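You operate a simulated robot arm through the tools that you are given. There is no shell and no other tool. Be economical: measure what you need, move in short steps, check, and stop when the job is done.

You run a simulated two-armed robot. Do the job below in one go: nothing can be reset, and whatever is moved stays where it is left.

Task
Hold the dimmer remote, open its hatch, fit the full cell and put the flat one in the tin.
Fine: of the two cells on the mat the full one shows 95 %; plus to plus; shut the hatch and the tin.

It is judged by the outcome, as a careful person would: the job done as asked, and still so three seconds after it is handed in. It fails if anything else is knocked over, pushed out of place, dropped, spilled or broken.

Robot
Two 6-joint arms with two-finger parallel grippers on one trunk, on a base that drives. Base frame: it is fixed to the floor where the robot stands at the start and does not move with it; the origin is under the middle of the robot, x ahead of it, y to its left, z up; the surface under the hand at the start is at about z = 744. Units: mm, rad, N and s.
The left shoulder is at the start at [70, 166, 1406], the right one opposite. With the tool pointing down near the work surface each hand reaches from about 340 to 760 mm from the robot's upright axis, wherever it stands, measured 20 degrees to its own side. Places, roughly: cell bay of the dimmer remote [700, 0, 800]; cell hatch [700, 0, 800]; cell tin lid [500, -200, 800]; client key of the phone [600, -600, 800]; cool light key [800, -100, 100]; desk dock copy key [1000, 0, 800]; desk dock eject key [1000, 0, 800]; down key [200, -200, 700]; edit key of the phone [600, -700, 900]; first preset key [200, -200, 700]; folio stand [600, -200, 800]; grey light key [700, -100, 100]; hold key of the phone [600, -600, 800]; inside of the cell tin [500, -100, 700]; laptop power key [200, -300, 800]; laptop stand [300, -300, 800]. Payload 3.91 kg a hand.
The TCP of each hand is the grasp point between the finger pads, 30 mm short of the fingertips. In the tool frame z runs along the fingers and y along their closing line. Largest opening 110 mm; finger width 20, thickness 10; the body of the gripper, 48 by 112 mm, starts 55 mm behind the TCP.
Orientation is that of the tool frame in the base frame, as a unit quaternion [x, y, z, w]. With the fingers straight down and closing along the base's y, the tool's x points along the base's -x, its y along +y and its z along -z.

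Tools
- The arms move only by the tool drive_tool. It takes "left_plan", "right_plan" or both (then of equal length, played together; a hand with none holds still); each is one flat list of numbers, 7 for each row, row after row: the shift along the tool's x, y, z in mm, then the turn, a rotation vector about the tool's x, y, z in rad, then the gripper command, from -1 (fully open) to 1 (shut), values between in proportion. In form: [dx, dy, dz, wx, wy, wz, hand, dx, dy, dz, wx, wy, wz, hand, ...]. A call has 1 to 8 rows; each row shifts and turns the commanded pose from where the row before left it, along the tool's axes as they then stand. Rows are played at 5 a second. More than 50 mm and 0.15 rad between two rows, or a gripper value outside its range, and nothing of the call is played. A pose out of reach is approached as far as the arm can. The call stops where the force on the tool passes 90 N (or 10 N more than at its start, if that is more) or the arm is blocked; 0.2 s more then pass. The fingers move at their own pace (about 108 mm/s each) and stop on an object; they squeeze with about 22 N. The grip force told is the motor's: it shows also when the fingers shut on nothing. Time passes only in rows, and 0.2 s behind the last, so rows that do not move let the fingers close. It gives the time, the measured TCP pose, the force on the tool (base axes), the opening and the grip force at its end, in the units of the frame above (readings bear some noise), with the torque about the TCP (base axes, N m) and any sound that the robot's microphone picked up, and new pictures: "show" is both (left out), scene, wrist or none (wrist: the cameras of the hands that moved).
- Cameras (640 x 400 px; columns grow to the right, rows downward): "scene" is now at [110.8, -17.4, 1587.2]; the picture's right is [-0.38, -0.93, -0.00], its down [-0.81, 0.33, -0.48] and it looks along [0.45, -0.18, -0.87] (base axes); focal length 286 px, centre (320, 200). "left" rides on the left gripper at [77, -7, -114] in its tool frame; the picture's right is [0.09, 1.00, 0.00], its down [-0.80, 0.07, -0.59] and it looks along [-0.59, 0.05, 0.80] (tool axes); focal length 270 px, centre (320, 200). "right" rides on the right gripper at [77, 7, -115] in its tool frame; the picture's right is [-0.09, 1.00, 0.00], its down [-0.80, -0.07, -0.59] and it looks along [-0.59, -0.05, 0.80] (tool axes); focal length 270 px, centre (320, 200). There is no depth. A picture from a camera that has moved, and an enlarged one, comes with that camera's place and axes in the base frame and with its lens. The place of the scene camera against the robot may be out by one fixed shift of up to 18 mm in any direction.
- raise_lower(by): slides the trunk up (or, below 0, down) by that many mm; the arms and the scene camera ride with it, the base frame stays. It gives what a move gives, with no picture.
- roll_base(legs): drives the robot by 1 to 6 legs, each [ahead, left, turn to the left] in mm, mm and rad, along the robot's own axes; the way and the turn of a leg run together, so that a leg with both is an arc; at most 1500 mm and 3.142 rad a leg. The arms and the cameras ride along, it lands a little off, and it stops where it bumps. It gives what a move gives, and a new picture of the scene camera.
- pan_tilt(pan, tilt): turns the head with the scene camera to pan (to the left, within 1.501 rad either way) and tilt (down, from -0.506 to 1.204), counted from straight ahead of the robot. It gives what a move gives, and a new picture of the scene camera.
- enlarge(camera, box): a new picture of the part [left, top, right, bottom] of that camera's present view, enlarged. It takes no simulated time.
- close_job(): hands the job in; it is judged then, once.

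Work in short steps. Places have to be worked out from the pictures, the camera data and where the tool is seen: move nearer, look again, correct. Check each grasp and each placing, and mend what went wrong. You have 120 turns and 260 pictures in all, those below and enlarged ones among them. Open the grippers and draw the arms clear of the work before you hand the job in, unless the task says otherwise; then end with one line.

The tools are called as name(argument=value, ...) on one line, values as JSON. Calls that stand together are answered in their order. drive_tool: Moves the arms, as the interface text tells. Its arguments: {"type":"object","properties":{"left_plan":{"type":"array"},"right_plan":{"type":"array"},"show":{"type":"string","enum":["both","scene","wrist","none"]}},"required":[]} The other tools are called the same way: raise_lower (by) slides the trunk up or down; roll_base (legs) drives the base; pan_tilt (pan, tilt) turns the head that bears the scene camera; enlarge (camera, box) takes an enlarged picture of a part of a camera's view; close_job () hands the job in.

At the start:

```text
time: 0.0
left_tcp_pos: [679.0, 133.0, 1040.8]
left_tcp_rot: [0.0, 1.0, -0.001, 0.0]
left_wrist_force: [-0.1, 0.4, -0.9]
left_moment: [-0.03, 0.0, -0.01]
left_opening: 110.0
left_gripper_force: 0.0
right_tcp_pos: [369.2, -204.4, 948.4]
right_tcp_rot: [0.0, 1.0, -0.001, 0.003]
right_wrist_force: [0.7, -0.3, 0.5]
right_moment: [0.02, 0.04, 0.02]
right_opening: 110.2
right_gripper_force: 0.1
trunk travel left (down, up): [-901.0, 39.0]
robot x, y, heading: [-0.8, 0.5, -0.0]
head pan, tilt: [-0.387, 1.065]
```

scene: 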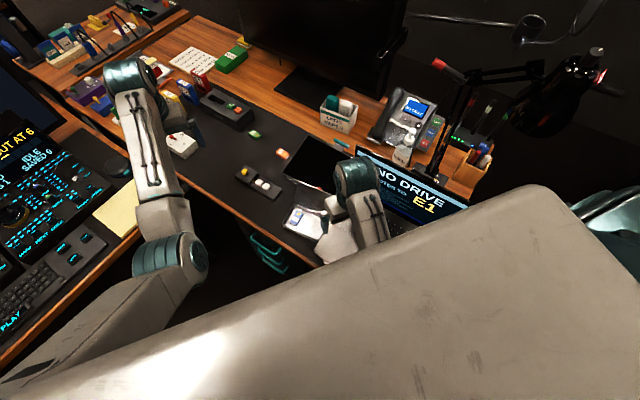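
right: 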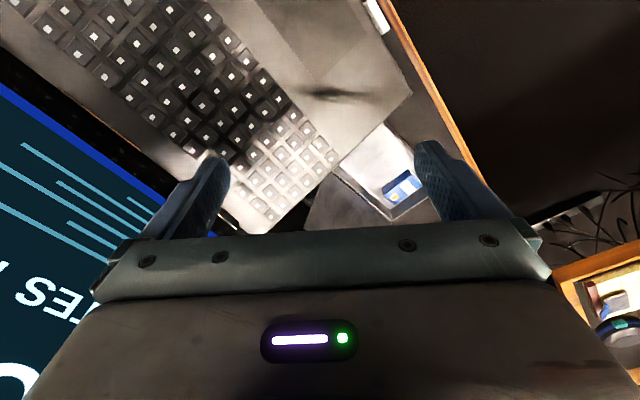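
left: 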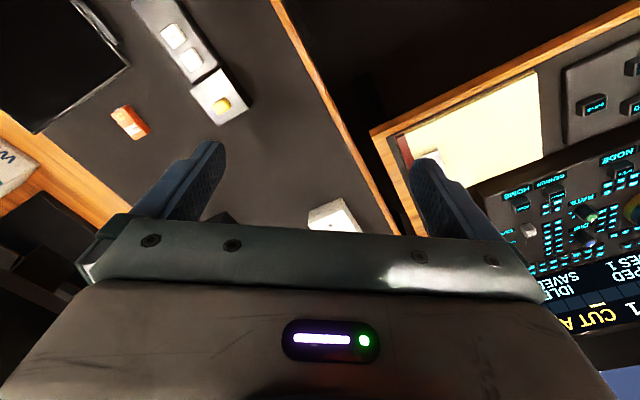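

The scene shows a desk with many items. I enlarge the area round the middle to find the remote, the cells and the tin.

enlarge(camera="scene", box=[150, 60, 310, 160])

enlarge(camera="scene", box=[220, 120, 380, 220])

enlarge(camera="left", box=[60, 0, 380, 200])

```text
4.00 times, centred on (230, 110) of scene
camera zoom: at [110.8, -17.4, 1587.2], right [-0.38, -0.93, 0.0], down [-0.81, 0.33, -0.48], along [0.45, -0.18, -0.87], focal length 1146 px, centre (680, 560)
```

zoom: 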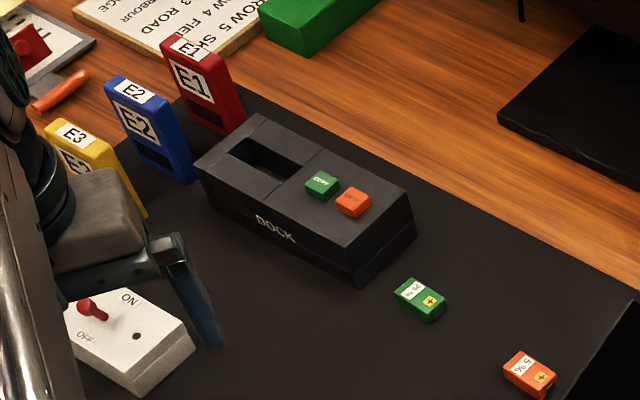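

```text
4.00 times, centred on (300, 170) of scene
camera zoom: at [110.8, -17.4, 1587.2], right [-0.38, -0.93, 0.0], down [-0.81, 0.33, -0.48], along [0.45, -0.18, -0.87], focal length 1146 px, centre (400, 320)
```

zoom: 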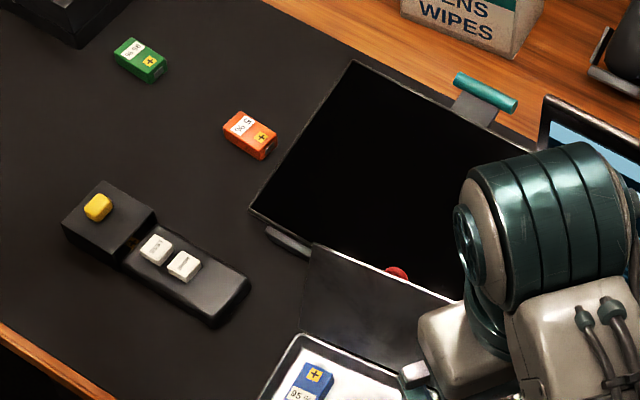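

```text
2.00 times, centred on (220, 100) of left
camera zoom: at [601.4, 125.4, 1154.2], right [-0.09, 1.0, 0.0], down [0.8, 0.07, 0.59], along [0.59, 0.05, -0.8], focal length 541 px, centre (520, 400)
```

zoom: 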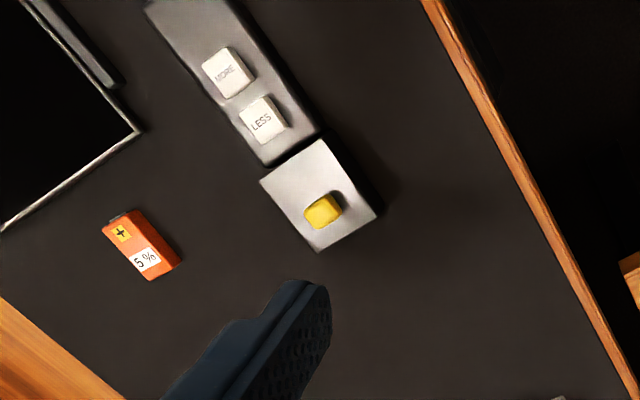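

I lift the right arm and take it to the right, clear of the view, to see the tin and tray beneath it.

drive_tool(right_plan=[0, 0, -50, 0, 0, 0, -1, 0, 0, -50, 0, 0, 0, -1, 0, -50, -30, 0, 0, 0, -1, 0, -50, 0, 0, 0, 0, -1, 0, -50, 0, 0, 0, 0, -1, 0, -50, 0, 0, 0, 0, -1, 0, -50, 0, 0, 0, 0, -1], left_plan=[0, 0, -50, 0, 0, 0, -1, 0, 0, -50, 0, 0, 0, -1, 0, 50, 0, 0, 0, 0, -1, 0, 50, 0, 0, 0, 0, -1, 0, 50, 0, 0, 0, 0, -1, 0, 0, 0, 0, 0, 0, -1, 0, 0, 0, 0, 0, 0, -1], show="scene")

```text
refused: row 3 steps farther than a row can; nothing moved
```

Row 3 was too long; I split it.

drive_tool(right_plan=[0, 0, -50, 0, 0, 0, -1, 0, 0, -50, 0, 0, 0, -1, 0, 0, -30, 0, 0, 0, -1, 0, -50, 0, 0, 0, 0, -1, 0, -50, 0, 0, 0, 0, -1, 0, -50, 0, 0, 0, 0, -1, 0, -50, 0, 0, 0, 0, -1], left_plan=[0, 0, -50, 0, 0, 0, -1, 0, 0, -50, 0, 0, 0, -1, 0, 50, 0, 0, 0, 0, -1, 0, 50, 0, 0, 0, 0, -1, 0, 50, 0, 0, 0, 0, -1, 0, 0, 0, 0, 0, 0, -1, 0, 0, 0, 0, 0, 0, -1], show="scene")

```text
time: 0.8
left_tcp_pos: [723.4, 147.7, 1102.3]
left_tcp_rot: [-0.001, 1.0, 0.001, 0.0]
left_wrist_force: [0.5, -0.1, 0.6]
left_moment: [-0.01, 0.0, -0.02]
left_opening: 109.9
left_gripper_force: 0.2
left hand out of reach, approached as far as the arm can: row 1, 2, 3
right_tcp_pos: [358.3, -220.5, 978.4]
right_tcp_rot: [-0.014, 0.996, -0.083, 0.014]
right_wrist_force: [0.2, 0.6, 0.4]
right_moment: [-0.01, 0.01, 0.0]
right_opening: 110.3
right_gripper_force: 0.0
right hand out of reach, approached as far as the arm can: row 1, 2, 3
trunk travel left (down, up): [-901.0, 39.0]
robot x, y, heading: [-0.3, 1.8, 0.005]
head pan, tilt: [-0.387, 1.065]
stopped in row 3 (right hand): the arm was blocked; the commanded pose is now the measured one
camera scene: at [111.5, -16.1, 1587.2], right [-0.38, -0.93, 0.0], down [-0.81, 0.33, -0.48], along [0.45, -0.18, -0.87], focal length 286 px, centre (320, 200)
```

scene: 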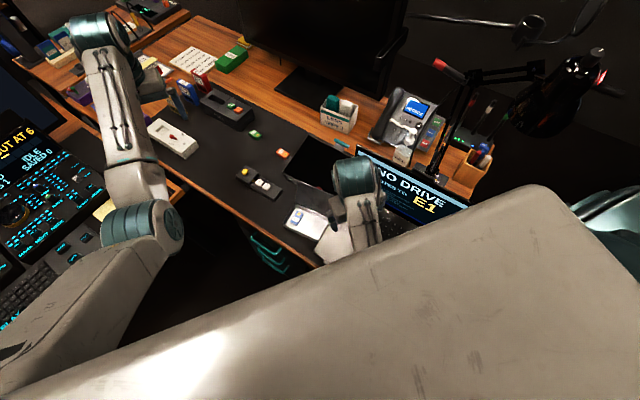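

The hands are near the top of their reach, so I'll look with the wrist camera instead. I bring the left hand down to view the remote from above, and enlarge the tin.

enlarge(camera="scene", box=[260, 170, 356, 230])

drive_tool(left_plan=[30, -40, 0, 0, 0, 0, -1, 30, -40, 0, 0, 0, 0, -1, 30, -40, 0, 0, 0, 0, -1, 0, 0, 50, 0, 0, 0, -1, 0, 0, 50, 0, 0, 0, -1, 0, 0, 50, 0, 0, 0, -1, 0, 0, 40, 0, 0, 0, -1], show="wrist")

```text
6.67 times, centred on (308, 200) of scene
camera zoom: at [111.5, -16.1, 1587.2], right [-0.38, -0.93, 0.0], down [-0.81, 0.33, -0.48], along [0.45, -0.18, -0.87], focal length 1909 px, centre (400, 200)
```

zoom: 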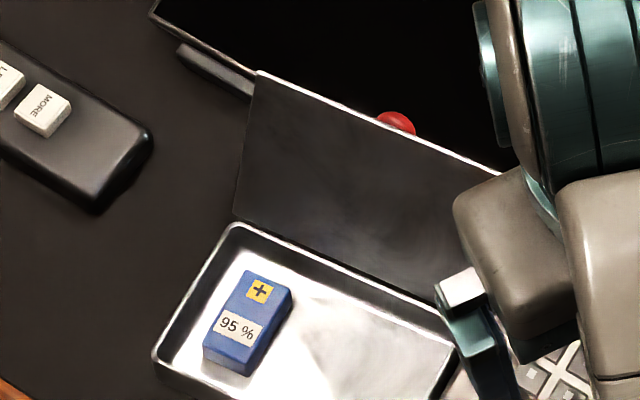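

```text
time: 2.4
left_tcp_pos: [665.9, 31.7, 892.2]
left_tcp_rot: [-0.003, 1.0, 0.001, 0.002]
left_wrist_force: [0.1, 0.2, -0.2]
left_moment: [0.01, -0.01, -0.03]
left_opening: 110.1
left_gripper_force: 0.0
left hand out of reach, approached as far as the arm can: row 1, 2, 3
right_tcp_pos: [359.8, -221.2, 979.3]
right_tcp_rot: [-0.014, 0.996, -0.082, 0.014]
right_wrist_force: [-0.5, 0.9, 0.4]
right_moment: [0.02, -0.03, 0.0]
right_opening: 110.1
right_gripper_force: 0.1
trunk travel left (down, up): [-901.0, 39.0]
robot x, y, heading: [0.4, -2.8, -0.003]
head pan, tilt: [-0.387, 1.065]
camera left: at [587.2, 22.7, 1004.3], right [-0.09, 1.0, 0.0], down [0.8, 0.07, 0.6], along [0.6, 0.06, -0.8], focal length 270 px, centre (320, 200)
```

left: 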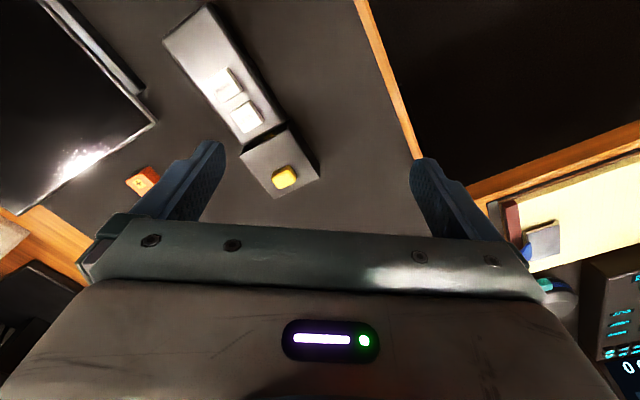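

Left camera sees the remote with its block-shaped hatch end. I enlarge it.

enlarge(camera="left", box=[150, 0, 342, 200])

```text
2.00 times, centred on (246, 100) of left
camera zoom: at [587.2, 22.7, 1004.3], right [-0.09, 1.0, 0.0], down [0.8, 0.07, 0.6], along [0.6, 0.06, -0.8], focal length 541 px, centre (468, 400)
```

zoom: 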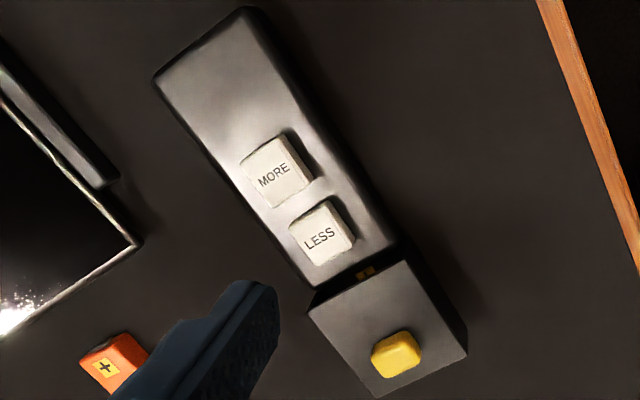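

I zoom on the hatch from the scene camera for the side view.

enlarge(camera="scene", box=[228, 155, 292, 205])

```text
8.00 times, centred on (260, 180) of scene
camera zoom: at [112.0, -16.8, 1587.1], right [-0.38, -0.93, 0.0], down [-0.81, 0.33, -0.48], along [0.45, -0.18, -0.88], focal length 2291 px, centre (800, 360)
```

zoom: 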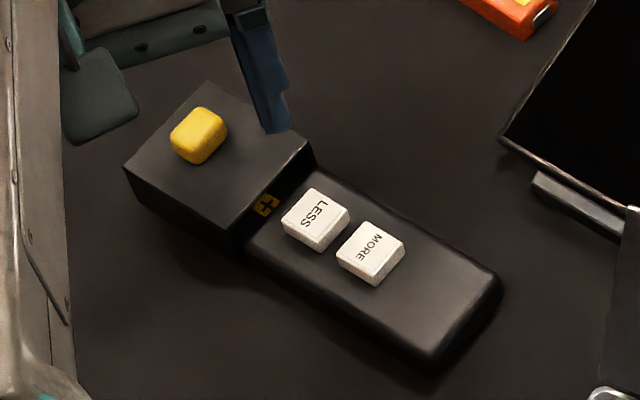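

The remote lies parallel to the desk edge, which is skewed about 40° to me. Working facing the desk would be better, so I first pull the left hand back and up and look at the space to the left.

drive_tool(left_plan=[0, 30, -40, 0, 0, 0, -1, 10, 40, -20, 0, 0, 0, -1, 40, 30, 0, 0, 0, 0, -1, 45, 0, -20, 0, 0, 0, -1, 0, 0, 0, 0, 0, 0, -1], show="none")

pan_tilt(pan=0.9, tilt=0.9)

pan_tilt(pan=-0.9, tilt=0.9)

```text
time: 3.6
left_tcp_pos: [580.1, 145.0, 980.4]
left_tcp_rot: [-0.006, 1.0, 0.015, 0.011]
left_wrist_force: [-0.7, -0.3, -0.6]
left_moment: [0.01, -0.03, -0.01]
left_opening: 110.1
left_gripper_force: 0.2
right_tcp_pos: [358.6, -219.0, 979.3]
right_tcp_rot: [-0.014, 0.996, -0.082, 0.014]
right_wrist_force: [0.5, 0.3, -0.1]
right_moment: [0.0, 0.03, 0.03]
right_opening: 110.1
right_gripper_force: 0.1
trunk travel left (down, up): [-901.0, 39.0]
robot x, y, heading: [3.5, -0.9, -0.002]
head pan, tilt: [-0.387, 1.065]
```

```text
time: 5.0
left_tcp_pos: [574.9, 146.3, 976.1]
left_tcp_rot: [-0.006, 1.0, 0.015, 0.008]
left_wrist_force: [-0.4, 1.1, 0.5]
left_moment: [0.01, 0.0, 0.02]
left_opening: 109.8
left_gripper_force: 0.1
right_tcp_pos: [358.5, -220.4, 979.6]
right_tcp_rot: [-0.013, 0.996, -0.081, 0.015]
right_wrist_force: [0.1, 0.1, -0.1]
right_moment: [-0.01, 0.0, 0.02]
right_opening: 110.1
right_gripper_force: 0.1
trunk travel left (down, up): [-901.0, 39.0]
robot x, y, heading: [0.9, 1.7, -0.004]
head pan, tilt: [0.901, 0.901]
camera scene: at [97.1, 66.7, 1598.8], right [0.78, -0.62, 0.0], down [-0.49, -0.61, -0.62], along [0.39, 0.49, -0.78], focal length 286 px, centre (320, 200)
```

scene: 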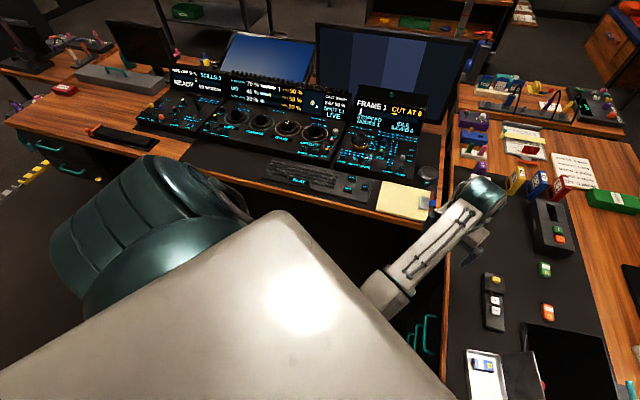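

```text
time: 6.8
left_tcp_pos: [573.6, 146.7, 971.7]
left_tcp_rot: [-0.006, 1.0, 0.015, 0.004]
left_wrist_force: [0.2, -0.1, -0.6]
left_moment: [-0.01, -0.02, -0.02]
left_opening: 109.8
left_gripper_force: 0.0
right_tcp_pos: [358.2, -220.4, 979.1]
right_tcp_rot: [-0.014, 0.996, -0.081, 0.014]
right_wrist_force: [-0.6, 0.4, -0.3]
right_moment: [-0.01, 0.03, 0.01]
right_opening: 109.7
right_gripper_force: 0.0
trunk travel left (down, up): [-901.0, 39.0]
robot x, y, heading: [-0.2, 2.1, -0.006]
head pan, tilt: [-0.901, 0.901]
camera scene: at [97.3, -51.5, 1598.8], right [-0.78, -0.62, 0.0], down [-0.49, 0.61, -0.62], along [0.39, -0.49, -0.78], focal length 286 px, centre (320, 200)
```

scene: 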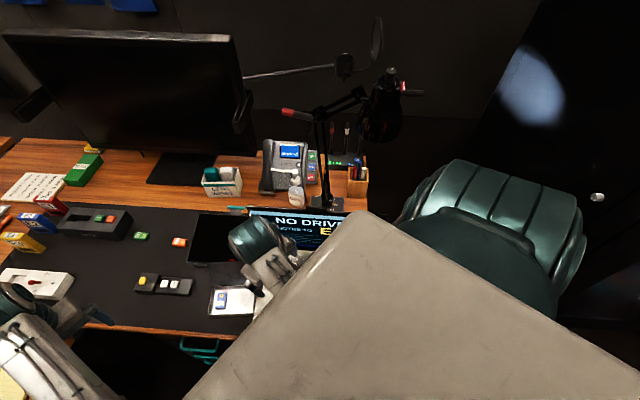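

Floor to the left is clear and the desk edge runs at 90° to heading −0.9. I drive along the desk edge about 400 mm, then turn to face the desk.

roll_base(legs=[[312, 248, 0], [0, 0, -0.9]])

pan_tilt(pan=0.0, tilt=1.0)

```text
time: 10.4
left_tcp_pos: [897.0, 214.7, 967.3]
left_tcp_rot: [0.154, 0.988, 0.017, 0.004]
left_wrist_force: [-0.2, 0.1, 0.1]
left_moment: [0.02, 0.02, 0.0]
left_opening: 109.9
left_gripper_force: 0.1
right_tcp_pos: [577.3, -70.1, 979.7]
right_tcp_rot: [0.148, 0.986, -0.083, 0.0]
right_wrist_force: [0.3, -0.1, -0.1]
right_moment: [0.02, 0.08, 0.03]
right_opening: 110.0
right_gripper_force: 0.1
trunk travel left (down, up): [-901.0, 39.0]
robot x, y, heading: [308.1, 255.1, -0.324]
head pan, tilt: [-0.901, 0.901]
stopped in leg 2: the robot was blocked; the commanded pose is now the measured one
camera scene: at [382.3, 176.0, 1598.7], right [-0.94, -0.34, 0.0], down [-0.27, 0.74, -0.62], along [0.21, -0.58, -0.78], focal length 286 px, centre (320, 200)
```

scene: 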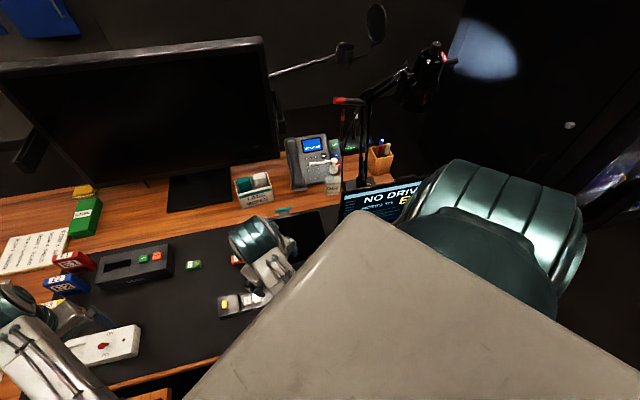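

```text
time: 11.7
left_tcp_pos: [896.2, 213.5, 968.8]
left_tcp_rot: [0.155, 0.988, 0.016, 0.005]
left_wrist_force: [-0.5, -0.5, 1.1]
left_moment: [0.01, -0.04, 0.04]
left_opening: 110.0
left_gripper_force: 0.1
right_tcp_pos: [576.9, -70.2, 979.5]
right_tcp_rot: [0.149, 0.985, -0.084, 0.001]
right_wrist_force: [0.5, -0.1, -0.6]
right_moment: [-0.02, -0.02, 0.02]
right_opening: 109.9
right_gripper_force: 0.0
trunk travel left (down, up): [-901.0, 39.0]
robot x, y, heading: [307.5, 253.9, -0.322]
head pan, tilt: [0.0, 1.0]
camera scene: at [421.4, 223.8, 1591.6], right [-0.32, -0.95, 0.0], down [-0.8, 0.27, -0.54], along [0.51, -0.17, -0.84], focal length 286 px, centre (320, 200)
```

scene: 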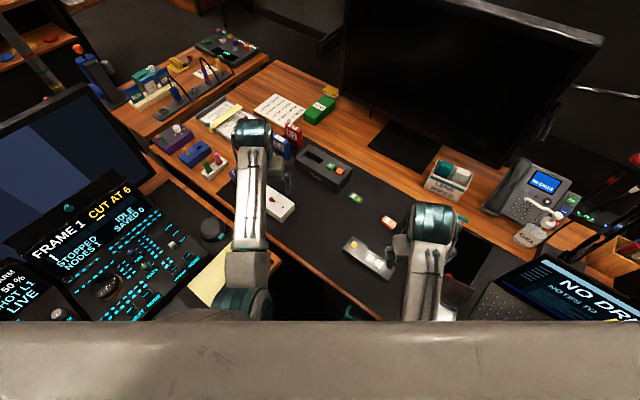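

The base touched something (a corner, most likely at the desk). I back off 110 mm from the desk and finish the turn there.

roll_base(legs=[[-92, 60, 0], [0, 0, -0.576]])

```text
time: 14.4
left_tcp_pos: [710.5, -15.2, 967.9]
left_tcp_rot: [0.429, 0.903, 0.016, 0.008]
left_wrist_force: [0.8, -0.3, 0.3]
left_moment: [0.03, 0.02, 0.03]
left_opening: 109.9
left_gripper_force: 0.1
right_tcp_pos: [289.1, -78.9, 979.3]
right_tcp_rot: [0.421, 0.903, -0.081, -0.023]
right_wrist_force: [1.1, 0.7, 0.6]
right_moment: [0.0, 0.0, 0.0]
right_opening: 109.9
right_gripper_force: 0.1
trunk travel left (down, up): [-901.0, 39.0]
robot x, y, heading: [239.4, 339.7, -0.901]
head pan, tilt: [0.0, 1.0]
camera scene: at [314.7, 254.1, 1591.6], right [-0.78, -0.62, 0.0], down [-0.52, 0.66, -0.54], along [0.34, -0.42, -0.84], focal length 286 px, centre (320, 200)
```

scene: 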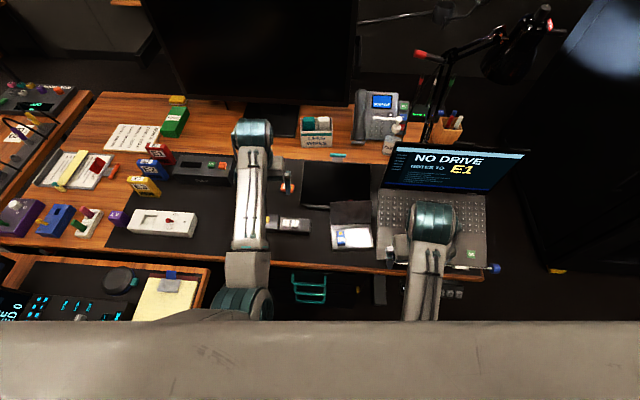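

Now I face the desk. I go ahead 60 mm.

roll_base(legs=[[60, 0, 0]])

enlarge(camera="left", box=[0, 0, 640, 400])

enlarge(camera="scene", box=[240, 150, 400, 250])

```text
time: 15.4
left_tcp_pos: [746.1, -55.4, 972.1]
left_tcp_rot: [0.429, 0.903, 0.014, 0.012]
left_wrist_force: [-0.9, 0.7, 0.1]
left_moment: [0.01, -0.01, -0.01]
left_opening: 110.0
left_gripper_force: 0.1
right_tcp_pos: [323.3, -121.3, 981.9]
right_tcp_rot: [0.421, 0.903, -0.082, -0.02]
right_wrist_force: [-0.8, 1.6, 1.0]
right_moment: [-0.03, -0.03, -0.01]
right_opening: 110.0
right_gripper_force: 0.0
trunk travel left (down, up): [-901.0, 39.0]
robot x, y, heading: [275.9, 297.0, -0.898]
head pan, tilt: [0.0, 1.0]
camera scene: at [345.9, 214.0, 1592.4], right [-0.78, -0.62, 0.0], down [-0.52, 0.66, -0.55], along [0.34, -0.43, -0.84], focal length 286 px, centre (320, 200)
```

scene: 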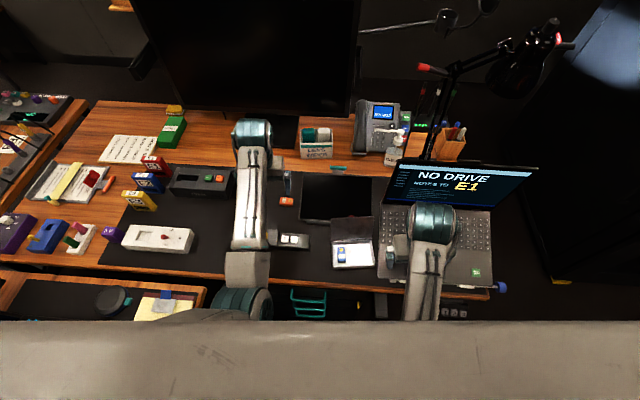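

```text
1.00 times, centred on (320, 200) of left (not enlarged: the box is as wide or as high as the picture)
camera zoom: at [686.9, -4.1, 1084.4], right [0.72, 0.7, 0.03], down [0.54, -0.58, 0.6], along [0.44, -0.41, -0.8], focal length 270 px, centre (320, 200)
```

zoom: 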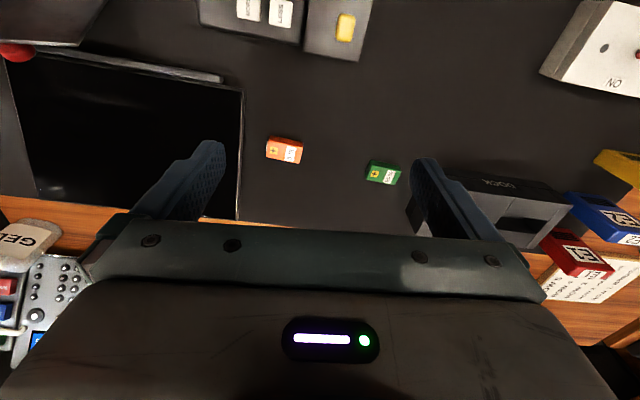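

```text
4.00 times, centred on (320, 200) of scene
camera zoom: at [345.9, 214.0, 1592.4], right [-0.78, -0.62, 0.0], down [-0.52, 0.66, -0.55], along [0.34, -0.43, -0.84], focal length 1146 px, centre (320, 200)
```

zoom: 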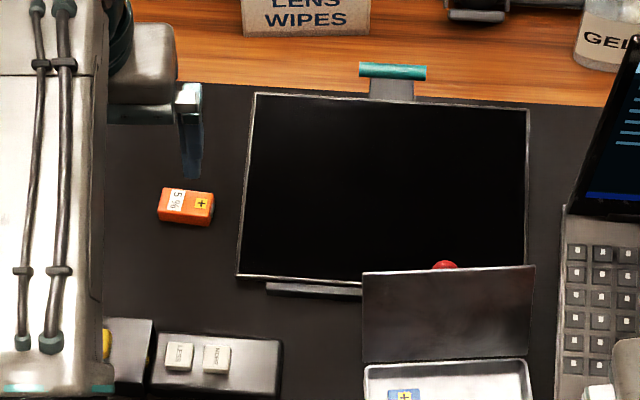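

I lower the left hand and draw it back to view the hatch close up with its camera.

drive_tool(left_plan=[45, 0, 0, 0, 0, 0, -1, 45, 0, 20, 0, 0, 0, -1, 45, 0, 20, 0, 0, 0, -1, 0, 10, 48, 0, 0, 0, -1, 0, 0, 30, 0, 0, 0, -1, 0, 0, 0, 0, 0, 0, -1], show="wrist")

enlarge(camera="left", box=[200, 80, 400, 205])

```text
time: 16.8
left_tcp_pos: [673.1, 50.9, 849.3]
left_tcp_rot: [0.428, 0.903, 0.014, 0.008]
left_wrist_force: [-0.1, -0.9, -0.2]
left_moment: [-0.01, 0.01, 0.0]
left_opening: 110.0
left_gripper_force: 0.2
right_tcp_pos: [326.4, -125.3, 979.4]
right_tcp_rot: [0.421, 0.903, -0.081, -0.023]
right_wrist_force: [0.6, 0.2, -0.6]
right_moment: [-0.03, 0.02, 0.01]
right_opening: 109.9
right_gripper_force: 0.1
trunk travel left (down, up): [-901.0, 39.0]
robot x, y, heading: [275.1, 293.2, -0.9]
head pan, tilt: [0.0, 1.0]
camera left: at [616.2, 103.7, 961.3], right [0.72, 0.7, 0.03], down [0.55, -0.59, 0.6], along [0.44, -0.41, -0.8], focal length 270 px, centre (320, 200)
```

left: 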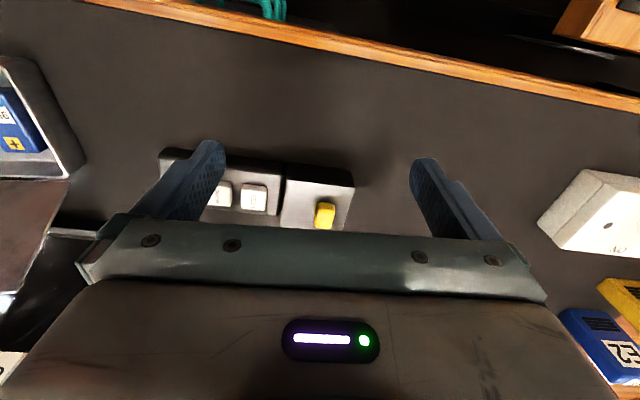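

```text
3.20 times, centred on (300, 142) of left
camera zoom: at [616.2, 103.7, 961.3], right [0.72, 0.7, 0.03], down [0.55, -0.59, 0.6], along [0.44, -0.41, -0.8], focal length 865 px, centre (384, 384)
```

zoom: 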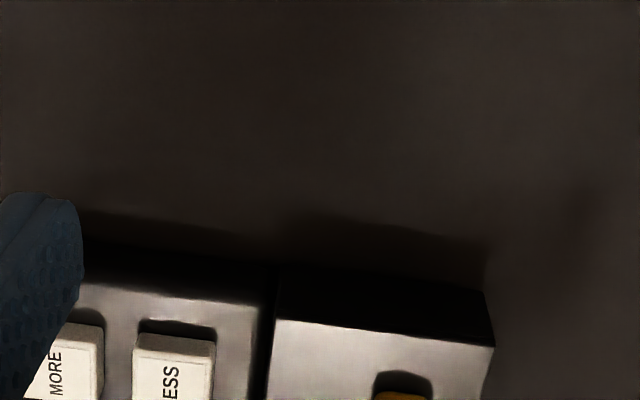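

Triangulating, the knob is at about (728, 3, 782) and the remote's axis points about 33°. I move the left hand aside to the left and bring the right hand over the handle end.

drive_tool(left_plan=[0, 30, -40, 0, 0, 0, -1, 0, 45, -20, 0, 0, 0, -1, 0, 45, 0, 0, 0, 0, -1, 0, 45, 0, 0, 0, 0, -1, 0, 0, 0, 0, 0, 0, -1, 0, 0, 0, 0, 0, 0, -1, 0, 0, 0, 0, 0, 0, -1], right_plan=[-20.6, 39, 2.9, 0, 0, 0, -1, -20.6, 39, 2.9, 0, 0, 0, -1, -20.6, 39, 2.9, 0, 0, 0, -1, -20.6, 39, 2.9, 0, 0, 0, -1, -20.6, 39, 2.9, 0, 0, 0, -1, -20.6, 39, 2.9, 0, 0, 0, -1, -20.6, 39, 2.9, 0, 0, 0, -1], show="none")

drive_tool(right_plan=[0, 0, 0, -0.08, 0.016, 0, -1, 0, 0, 0, -0.08, 0.016, 0, -1, 0, 0, 0, 0, 0, -0.145, -1, 0, 0, 0, 0, 0, -0.145, -1, 0, 0, 0, 0, 0, -0.145, -1, 0, 0, 0, 0, 0, -0.145, -1, 0, 0, 0, 0, 0, -0.145, -1, 0, 0, 0, 0, 0, -0.145, -1], show="none")

drive_tool(right_plan=[0, 0, 0, 0, 0, -0.145, -1, 0, 0, 0, 0, 0, -0.145, -1, 0, 0, 0, 0, 0, -0.145, -1, 0, 0, 0, 0, 0, -0.145, -1, 0, 0, 0, 0, 0, 0, -1], show="both")

```text
time: 17.4
left_tcp_pos: [719.1, 88.7, 901.3]
left_tcp_rot: [0.429, 0.903, 0.015, 0.008]
left_wrist_force: [-0.3, -0.1, 0.3]
left_moment: [0.02, 0.02, 0.02]
left_opening: 110.2
left_gripper_force: 0.1
right_tcp_pos: [330.6, -157.9, 951.2]
right_tcp_rot: [0.408, 0.898, -0.149, -0.065]
right_wrist_force: [0.6, 0.5, -0.1]
right_moment: [0.04, 0.04, 0.02]
right_opening: 109.8
right_gripper_force: 0.1
right hand out of reach, approached as far as the arm can: row 2
trunk travel left (down, up): [-901.0, 39.0]
robot x, y, heading: [277.7, 295.0, -0.9]
head pan, tilt: [0.0, 1.0]
stopped in row 2 (right hand): the arm was blocked; the commanded pose is now the measured one
```

```text
time: 19.2
left_tcp_pos: [715.4, 87.5, 903.1]
left_tcp_rot: [0.429, 0.903, 0.016, 0.009]
left_wrist_force: [-0.6, 0.0, 0.3]
left_moment: [-0.01, 0.0, 0.01]
left_opening: 110.1
left_gripper_force: 0.1
right_tcp_pos: [329.2, -155.3, 947.7]
right_tcp_rot: [-0.007, 0.997, -0.043, -0.071]
right_wrist_force: [-0.3, -0.1, 0.3]
right_moment: [-0.02, 0.0, 0.02]
right_opening: 110.0
right_gripper_force: 0.1
right hand out of reach, approached as far as the arm can: row 2
trunk travel left (down, up): [-901.0, 39.0]
robot x, y, heading: [279.6, 292.0, -0.893]
head pan, tilt: [0.0, 1.0]
```

```text
time: 20.4
left_tcp_pos: [716.5, 87.4, 902.1]
left_tcp_rot: [0.429, 0.903, 0.015, 0.008]
left_wrist_force: [0.1, 0.4, 0.9]
left_moment: [-0.02, -0.02, 0.0]
left_opening: 110.3
left_gripper_force: 0.0
right_tcp_pos: [329.5, -154.3, 947.0]
right_tcp_rot: [-0.292, 0.953, -0.022, -0.08]
right_wrist_force: [0.0, 0.1, 0.5]
right_moment: [-0.02, 0.02, 0.02]
right_opening: 110.1
right_gripper_force: 0.1
trunk travel left (down, up): [-901.0, 39.0]
robot x, y, heading: [277.3, 296.8, -0.899]
head pan, tilt: [0.0, 1.0]
camera scene: at [351.5, 206.9, 1591.6], right [-0.78, -0.62, 0.0], down [-0.52, 0.66, -0.54], along [0.34, -0.42, -0.84], focal length 286 px, centre (320, 200)
camera right: at [278.2, -180.8, 1073.4], right [-0.49, 0.87, -0.01], down [0.78, 0.44, 0.45], along [0.4, 0.21, -0.89], focal length 270 px, centre (320, 200)
```

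scene: 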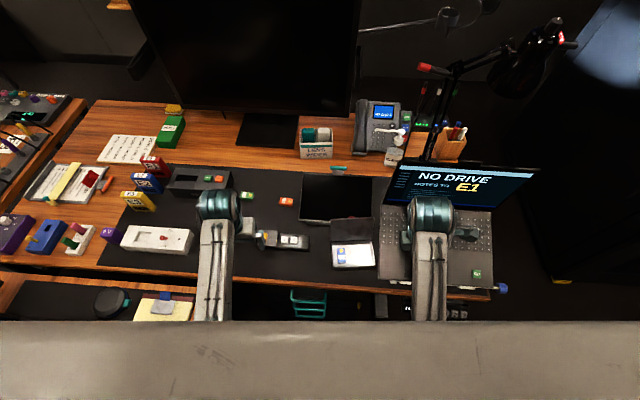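
right: 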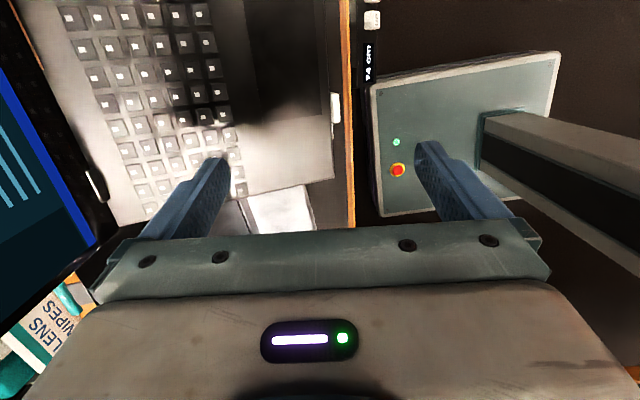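

The right hand sits too near the body; I move it slightly forward, level it and then sweep left over the handle.

drive_tool(right_plan=[0, -40, 0, 0, 0, 0, -1, 0, -20, 0, 0, -0.08, 0, -1, 0, 0, 0, 0, -0.085, 0, -1, -48, 0, 0, 0, 0, 0, -1, -48, 0, 0, 0, 0, 0, -1, -48, 0, 0, 0, 0, 0, -1, -48, 0, 0, 0, 0, 0, -1, 0, 0, 0, 0, 0, 0, -1], show="wrist")

```text
time: 21.9
left_tcp_pos: [713.4, 86.2, 902.6]
left_tcp_rot: [0.429, 0.903, 0.016, 0.009]
left_wrist_force: [0.1, 0.3, 1.1]
left_moment: [0.02, -0.01, 0.0]
left_opening: 110.1
left_gripper_force: 0.0
right_tcp_pos: [412.6, -182.1, 913.9]
right_tcp_rot: [-0.285, 0.955, -0.018, -0.078]
right_wrist_force: [0.3, 0.2, 0.7]
right_moment: [0.03, -0.03, 0.04]
right_opening: 110.1
right_gripper_force: 0.1
right hand out of reach, approached as far as the arm can: row 2, 6, 7
trunk travel left (down, up): [-901.0, 39.0]
robot x, y, heading: [276.5, 291.9, -0.902]
head pan, tilt: [0.0, 1.0]
stopped in row 7 (right hand): the arm was blocked; the commanded pose is now the measured one
camera right: at [361.1, -208.4, 1040.6], right [-0.47, 0.88, 0.0], down [0.78, 0.42, 0.46], along [0.41, 0.21, -0.89], focal length 270 px, centre (320, 200)
```

right: 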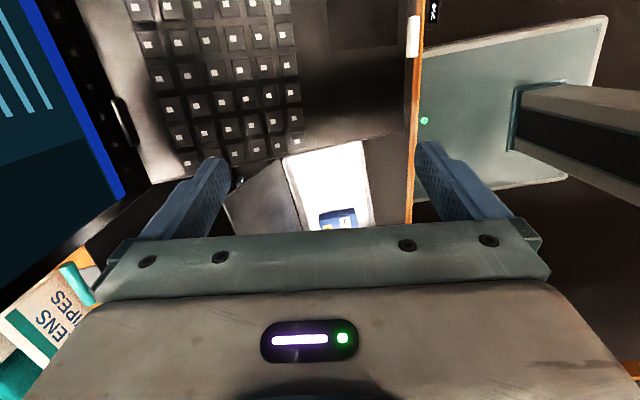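

The arm struggles high and close in; I lower slightly while moving left, and level gradually.

drive_tool(right_plan=[-40, 0, 10, 0, 0, 0, -1, -40, -10, 10, 0, 0, 0, -1, -40, -10, 10, 0, -0.04, 0, -1, -40, 0, 5, 0, -0.04, 0, -1, -30, 0, 0, 0, -0.04, 0, -1, 0, 0, 0, 0, -0.04, 0, -1, 0, 0, 0, 0, 0, 0, -1], show="both")

```text
time: 22.5
left_tcp_pos: [714.5, 91.4, 904.2]
left_tcp_rot: [0.429, 0.903, 0.013, 0.01]
left_wrist_force: [0.0, 0.2, 0.0]
left_moment: [0.02, -0.01, 0.0]
left_opening: 110.1
left_gripper_force: 0.1
right_tcp_pos: [412.8, -197.6, 864.8]
right_tcp_rot: [-0.272, 0.95, -0.046, -0.149]
right_wrist_force: [2.5, 12.0, 19.7]
right_moment: [-0.74, -0.8, 0.55]
right_opening: 106.7
right_gripper_force: 0.0
right hand out of reach, approached as far as the arm can: row 3
trunk travel left (down, up): [-901.0, 39.0]
robot x, y, heading: [277.4, 293.5, -0.9]
head pan, tilt: [0.0, 1.0]
stopped in row 3 (right hand): the arm was blocked; the commanded pose is now the measured one
camera scene: at [350.9, 212.3, 1592.0], right [-0.78, -0.62, 0.0], down [-0.52, 0.66, -0.54], along [0.34, -0.43, -0.84], focal length 286 px, centre (320, 200)
camera right: at [377.2, -209.5, 997.6], right [-0.46, 0.89, -0.03], down [0.84, 0.44, 0.32], along [0.3, 0.12, -0.95], focal length 270 px, centre (320, 200)
```

scene: 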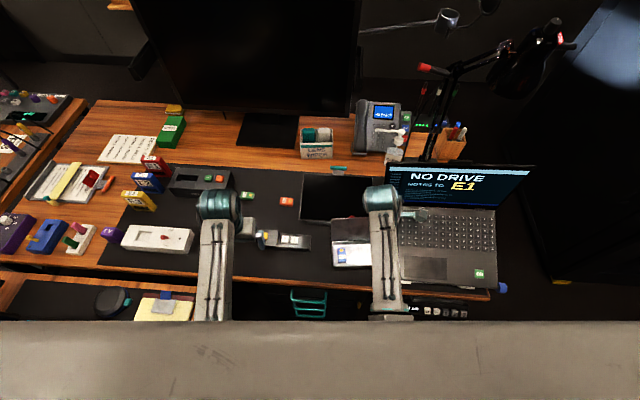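
right: 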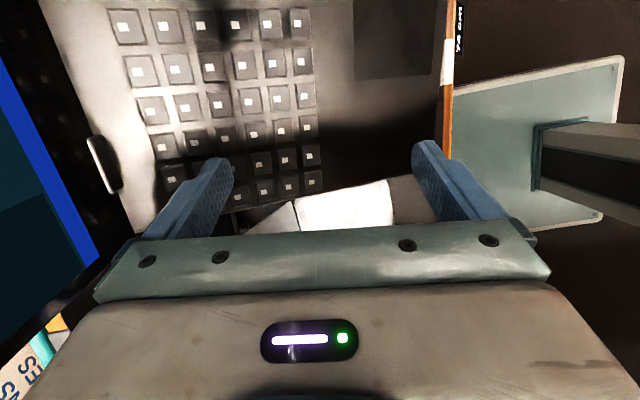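

There is contact; I back straight up along the fingers at once.

drive_tool(right_plan=[0, 0, -40, 0, 0, 0, -1, 0, 0, -20, 0, 0, 0, -1], show="both")

enlarge(camera="scene", box=[300, 160, 460, 260])

```text
time: 23.3
left_tcp_pos: [715.7, 85.5, 901.7]
left_tcp_rot: [0.429, 0.903, 0.015, 0.008]
left_wrist_force: [-0.6, -0.2, -0.4]
left_moment: [-0.01, 0.04, -0.02]
left_opening: 109.9
left_gripper_force: 0.0
right_tcp_pos: [391.4, -209.9, 907.8]
right_tcp_rot: [-0.269, 0.943, -0.05, -0.189]
right_wrist_force: [0.1, 0.3, 0.9]
right_moment: [0.01, -0.02, -0.02]
right_opening: 109.8
right_gripper_force: 0.1
trunk travel left (down, up): [-901.0, 39.0]
robot x, y, heading: [275.5, 288.8, -0.899]
head pan, tilt: [0.0, 1.0]
stopped in row 2 (right hand): the arm was blocked; the commanded pose is now the measured one
camera scene: at [352.2, 205.4, 1591.4], right [-0.78, -0.62, 0.0], down [-0.52, 0.66, -0.54], along [0.34, -0.42, -0.84], focal length 286 px, centre (320, 200)
camera right: at [364.9, -218.2, 1042.8], right [-0.45, 0.89, -0.03], down [0.86, 0.45, 0.24], along [0.23, 0.09, -0.97], focal length 270 px, centre (320, 200)
```

scene: 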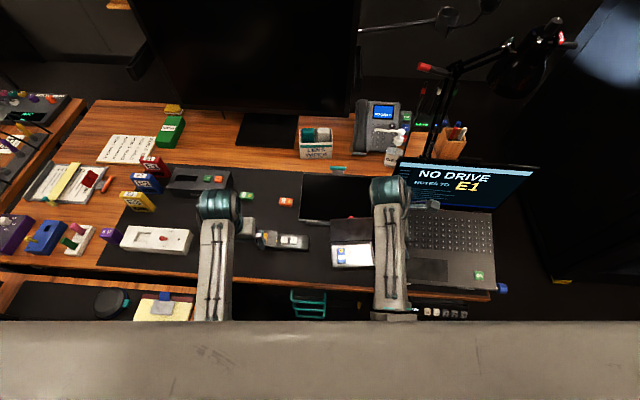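
right: 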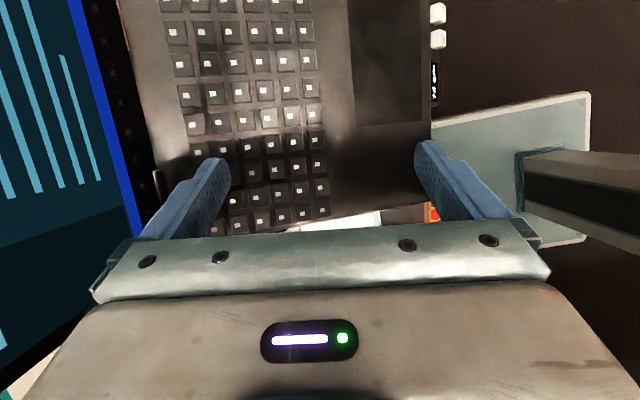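

```text
4.00 times, centred on (380, 210) of scene
camera zoom: at [352.2, 205.4, 1591.4], right [-0.78, -0.62, 0.0], down [-0.52, 0.66, -0.54], along [0.34, -0.42, -0.84], focal length 1146 px, centre (80, 160)
```

zoom: 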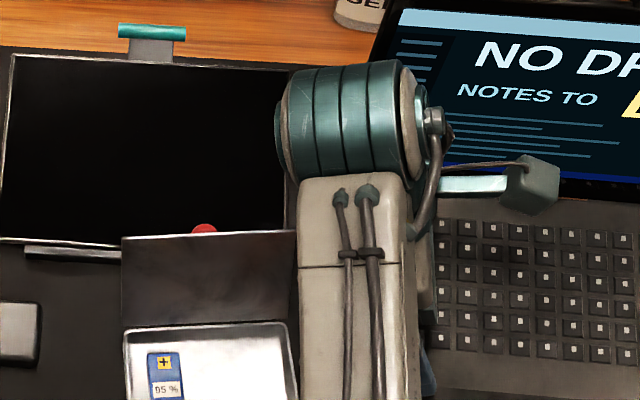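

The right arm is at its inner reach limit. I raise the trunk and shift the base left 100 mm so that both arms work further out over the remote.

raise_lower(by=38)

roll_base(legs=[[0, 100, 0]])

```text
time: 24.2
left_tcp_pos: [715.1, 85.7, 940.7]
left_tcp_rot: [0.429, 0.903, 0.016, 0.009]
left_wrist_force: [0.3, 0.5, -0.3]
left_moment: [0.0, -0.01, 0.03]
left_opening: 110.1
left_gripper_force: 0.1
right_tcp_pos: [390.6, -209.1, 945.2]
right_tcp_rot: [-0.268, 0.944, -0.048, -0.189]
right_wrist_force: [-0.1, 0.3, 0.3]
right_moment: [-0.02, -0.03, 0.02]
right_opening: 110.1
right_gripper_force: 0.0
trunk travel left (down, up): [-939.0, 1.0]
robot x, y, heading: [273.7, 293.6, -0.902]
head pan, tilt: [0.0, 1.0]
```

```text
time: 25.3
left_tcp_pos: [791.5, 146.9, 941.9]
left_tcp_rot: [0.429, 0.903, 0.016, 0.01]
left_wrist_force: [-0.3, 0.2, 0.2]
left_moment: [0.02, 0.0, -0.02]
left_opening: 110.3
left_gripper_force: 0.1
right_tcp_pos: [466.3, -148.8, 945.5]
right_tcp_rot: [-0.269, 0.943, -0.05, -0.188]
right_wrist_force: [-0.9, -0.5, -0.3]
right_moment: [-0.03, -0.01, -0.02]
right_opening: 110.3
right_gripper_force: 0.0
trunk travel left (down, up): [-939.0, 1.0]
robot x, y, heading: [355.5, 352.5, -0.896]
head pan, tilt: [0.0, 1.0]
camera scene: at [425.7, 265.3, 1629.6], right [-0.78, -0.62, 0.0], down [-0.52, 0.66, -0.54], along [0.34, -0.42, -0.84], focal length 286 px, centre (320, 200)
```

scene: 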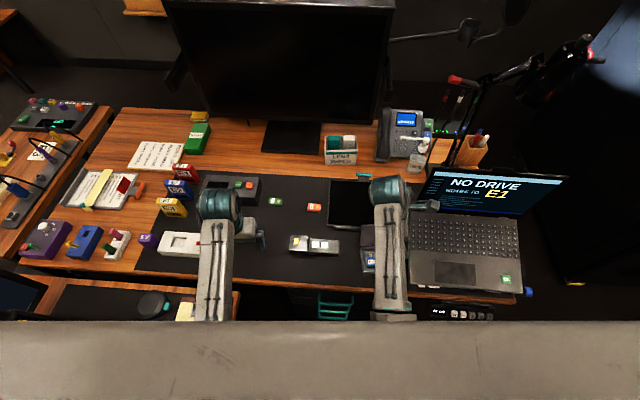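

Now I sweep the right hand left over the handle and level it.

drive_tool(right_plan=[-47, -3, -10, 0, 0, 0, -1, -47, -3, -10, 0, 0, 0, -1, -47, -3, -10, 0, 0, 0, -1, -47, -3, -5, 0, 0, 0, -1, 0, 0, 0, 0, -0.13, 0, -1, 0, 0, 0, 0, -0.13, 0, -1, 0, 0, 0, 0, -0.13, 0, -1, 0, 0, 0, 0, 0, 0, -1], show="wrist")

```text
time: 25.9
left_tcp_pos: [792.8, 147.7, 940.3]
left_tcp_rot: [0.429, 0.903, 0.015, 0.008]
left_wrist_force: [-0.3, -1.0, -0.9]
left_moment: [-0.05, 0.03, 0.02]
left_opening: 110.2
left_gripper_force: 0.0
right_tcp_pos: [466.2, -166.1, 908.6]
right_tcp_rot: [-0.254, 0.928, -0.069, -0.264]
right_wrist_force: [0.2, 0.9, -0.3]
right_moment: [0.02, -0.01, -0.03]
right_opening: 110.0
right_gripper_force: 0.1
right hand out of reach, approached as far as the arm can: row 2, 3
trunk travel left (down, up): [-939.0, 1.0]
robot x, y, heading: [355.9, 357.3, -0.899]
head pan, tilt: [0.0, 1.0]
stopped in row 3 (right hand): the arm was blocked; the commanded pose is now the measured one
camera right: at [458.4, -162.5, 1046.6], right [-0.44, 0.9, -0.04], down [0.89, 0.44, 0.08], along [0.09, 0.0, -1.0], focal length 270 px, centre (320, 200)
```

right: 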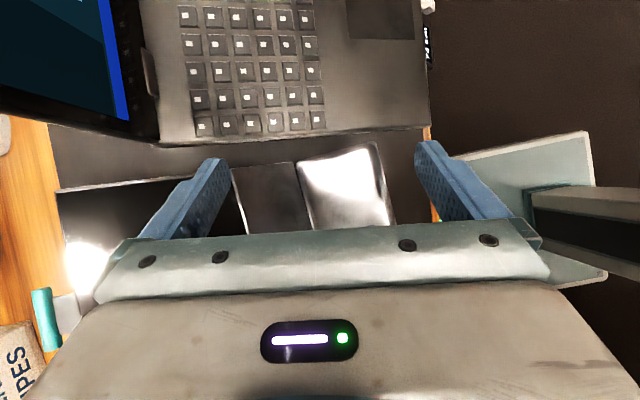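

The wrist is at its turning limit in this direction. I turn back the other way.

drive_tool(right_plan=[0, 0, -10, 0, 0, 0.14, -1, 0, 0, -10, 0, 0, 0.14, -1, 0, 0, 0, 0, 0, 0.145, -1, 0, 0, 0, 0, 0, 0.145, -1, 0, 0, 0, 0, 0, 0.145, -1, 0, 0, 0, 0, 0, 0.145, -1, 0, 0, 0, 0, 0, 0.145, -1, 0, 0, 0, 0, 0, 0.145, -1], show="none")

```text
time: 27.7
left_tcp_pos: [793.1, 148.1, 940.5]
left_tcp_rot: [0.429, 0.903, 0.014, 0.009]
left_wrist_force: [0.0, 0.4, 0.8]
left_moment: [-0.02, -0.01, 0.01]
left_opening: 109.7
left_gripper_force: 0.1
right_tcp_pos: [462.5, -167.8, 924.8]
right_tcp_rot: [0.293, 0.912, -0.213, -0.194]
right_wrist_force: [-0.3, 0.6, 0.9]
right_moment: [0.01, 0.01, -0.04]
right_opening: 110.0
right_gripper_force: 0.0
trunk travel left (down, up): [-939.0, 1.0]
robot x, y, heading: [354.5, 355.0, -0.898]
head pan, tilt: [0.0, 1.0]
```

Level the right hand now and turn further.

drive_tool(right_plan=[0, 0, 0, -0.133, -0.061, 0, -1, 0, 0, 0, -0.133, -0.061, 0, -1, 0, 0, 0, -0.133, -0.061, 0, -1, 0, 0, 0, -0.133, -0.061, 0, -1, 0, 0, 0, 0, 0, 0.145, -1, 0, 0, 0, 0, 0, 0.145, -1, 0, 0, 0, 0, 0, 0.145, -1, 0, 0, 0, 0, 0, 0.145, -1], show="none")

```text
time: 29.5
left_tcp_pos: [793.0, 147.6, 940.7]
left_tcp_rot: [0.428, 0.904, 0.014, 0.008]
left_wrist_force: [-1.1, -0.4, 0.0]
left_moment: [-0.04, 0.02, -0.02]
left_opening: 110.0
left_gripper_force: 0.2
right_tcp_pos: [474.9, -158.5, 925.5]
right_tcp_rot: [0.563, 0.826, 0.015, 0.006]
right_wrist_force: [0.1, -0.8, 0.3]
right_moment: [-0.02, 0.02, -0.01]
right_opening: 110.1
right_gripper_force: 0.1
trunk travel left (down, up): [-939.0, 1.0]
robot x, y, heading: [352.7, 354.6, -0.9]
head pan, tilt: [0.0, 1.0]
```

Level now. I turn the remaining 1.37 rad.

drive_tool(right_plan=[0, 0, 0, 0, 0, 0.14, -1, 0, 0, 0, 0, 0, 0.14, -1, 0, 0, 0, 0, 0, 0.14, -1, 0, 0, 0, 0, 0, 0.14, -1, 0, 0, 0, 0, 0, 0.14, -1, 0, 0, 0, 0, 0, 0.14, -1, 0, 0, 0, 0, 0, 0.14, -1, 0, 0, 0, 0, 0, 0.14, -1], show="none")

drive_tool(right_plan=[0, 0, 0, 0, 0, 0.124, -1, 0, 0, 0, 0, 0, 0.124, -1, 0, 0, 0, 0, 0, 0, -1], show="wrist")

```text
time: 31.3
left_tcp_pos: [792.3, 148.1, 941.2]
left_tcp_rot: [0.429, 0.903, 0.014, 0.009]
left_wrist_force: [0.7, 0.2, 0.6]
left_moment: [0.03, 0.01, -0.01]
left_opening: 109.8
left_gripper_force: 0.0
right_tcp_pos: [476.0, -158.9, 925.5]
right_tcp_rot: [0.916, 0.4, 0.016, -0.003]
right_wrist_force: [-0.2, 0.3, 0.0]
right_moment: [0.0, 0.0, 0.02]
right_opening: 110.1
right_gripper_force: 0.0
trunk travel left (down, up): [-939.0, 1.0]
robot x, y, heading: [355.0, 353.3, -0.898]
head pan, tilt: [0.0, 1.0]
```

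```text
time: 32.1
left_tcp_pos: [791.5, 146.8, 940.8]
left_tcp_rot: [0.429, 0.903, 0.014, 0.009]
left_wrist_force: [-0.8, -1.1, -0.6]
left_moment: [0.01, -0.02, -0.02]
left_opening: 109.8
left_gripper_force: 0.0
right_tcp_pos: [476.2, -157.6, 925.9]
right_tcp_rot: [0.959, 0.285, 0.015, -0.004]
right_wrist_force: [-0.4, 1.0, -0.8]
right_moment: [0.0, 0.02, -0.02]
right_opening: 109.9
right_gripper_force: 0.0
trunk travel left (down, up): [-939.0, 1.0]
robot x, y, heading: [354.2, 352.5, -0.903]
head pan, tilt: [0.0, 1.0]
camera right: at [541.1, -123.2, 1043.1], right [0.47, -0.88, 0.0], down [-0.73, -0.39, 0.57], along [-0.5, -0.26, -0.82], focal length 270 px, centre (320, 200)
```

right: 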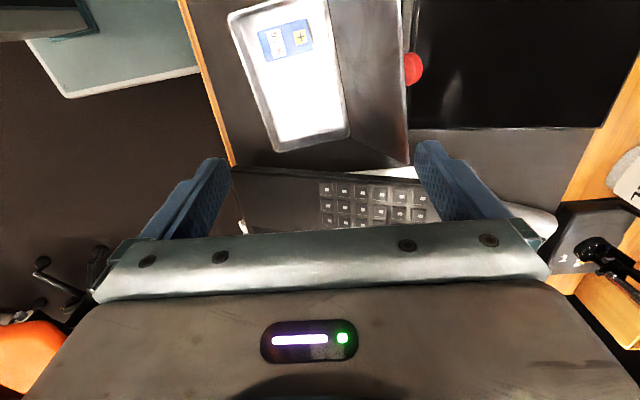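

Right hand is level and aligned across the remote. I move it 175 mm left over the handle end, lower a bit and lean it by 0.3 rad so its camera stays clear of the hatch side.

drive_tool(right_plan=[45, 0, 0, 0, 0, 0, -1, 45, 0, 0, 0, 0, 0, -1, 45, 0, 0, 0, 0, 0, -1, 40, 3, 0, 0, 0, 0, -1, 0, 0, 25, 0, 0.15, 0, -1, 0, 0, 25, 0, 0.15, 0, -1, 0, 0, 0, 0, 0, 0, -1], show="both")

```text
time: 33.1
left_tcp_pos: [792.8, 147.1, 940.6]
left_tcp_rot: [0.43, 0.903, 0.015, 0.008]
left_wrist_force: [1.5, 0.2, -0.3]
left_moment: [0.02, -0.01, 0.01]
left_opening: 110.1
left_gripper_force: 0.1
right_tcp_pos: [532.1, -134.0, 898.1]
right_tcp_rot: [0.959, 0.274, -0.064, 0.015]
right_wrist_force: [0.2, 1.1, 0.0]
right_moment: [0.02, -0.01, -0.01]
right_opening: 110.3
right_gripper_force: 0.0
right hand out of reach, approached as far as the arm can: row 4
trunk travel left (down, up): [-939.0, 1.0]
robot x, y, heading: [354.4, 353.5, -0.898]
head pan, tilt: [0.0, 1.0]
stopped in row 5 (right hand): the arm was blocked; the commanded pose is now the measured one
camera scene: at [429.1, 266.6, 1629.5], right [-0.78, -0.62, 0.0], down [-0.52, 0.66, -0.54], along [0.33, -0.42, -0.84], focal length 286 px, centre (320, 200)
camera right: at [613.8, -90.8, 1002.7], right [0.45, -0.89, 0.01], down [-0.64, -0.32, 0.69], along [-0.62, -0.32, -0.72], focal length 270 px, centre (320, 200)
```

scene: 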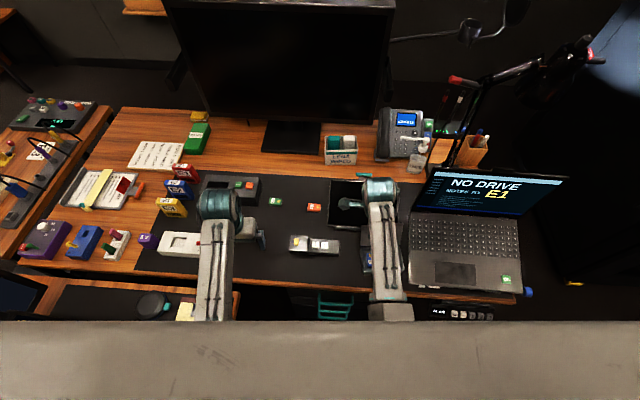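
right: 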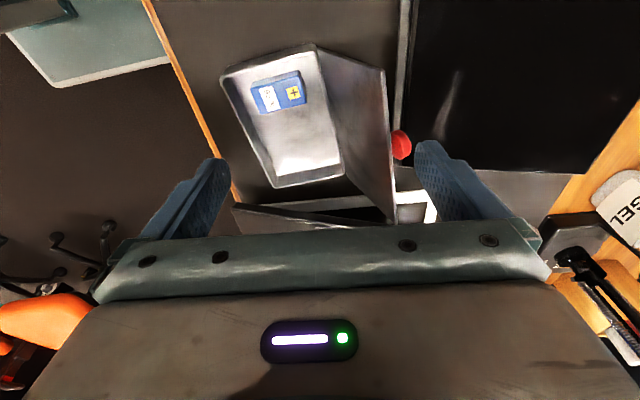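

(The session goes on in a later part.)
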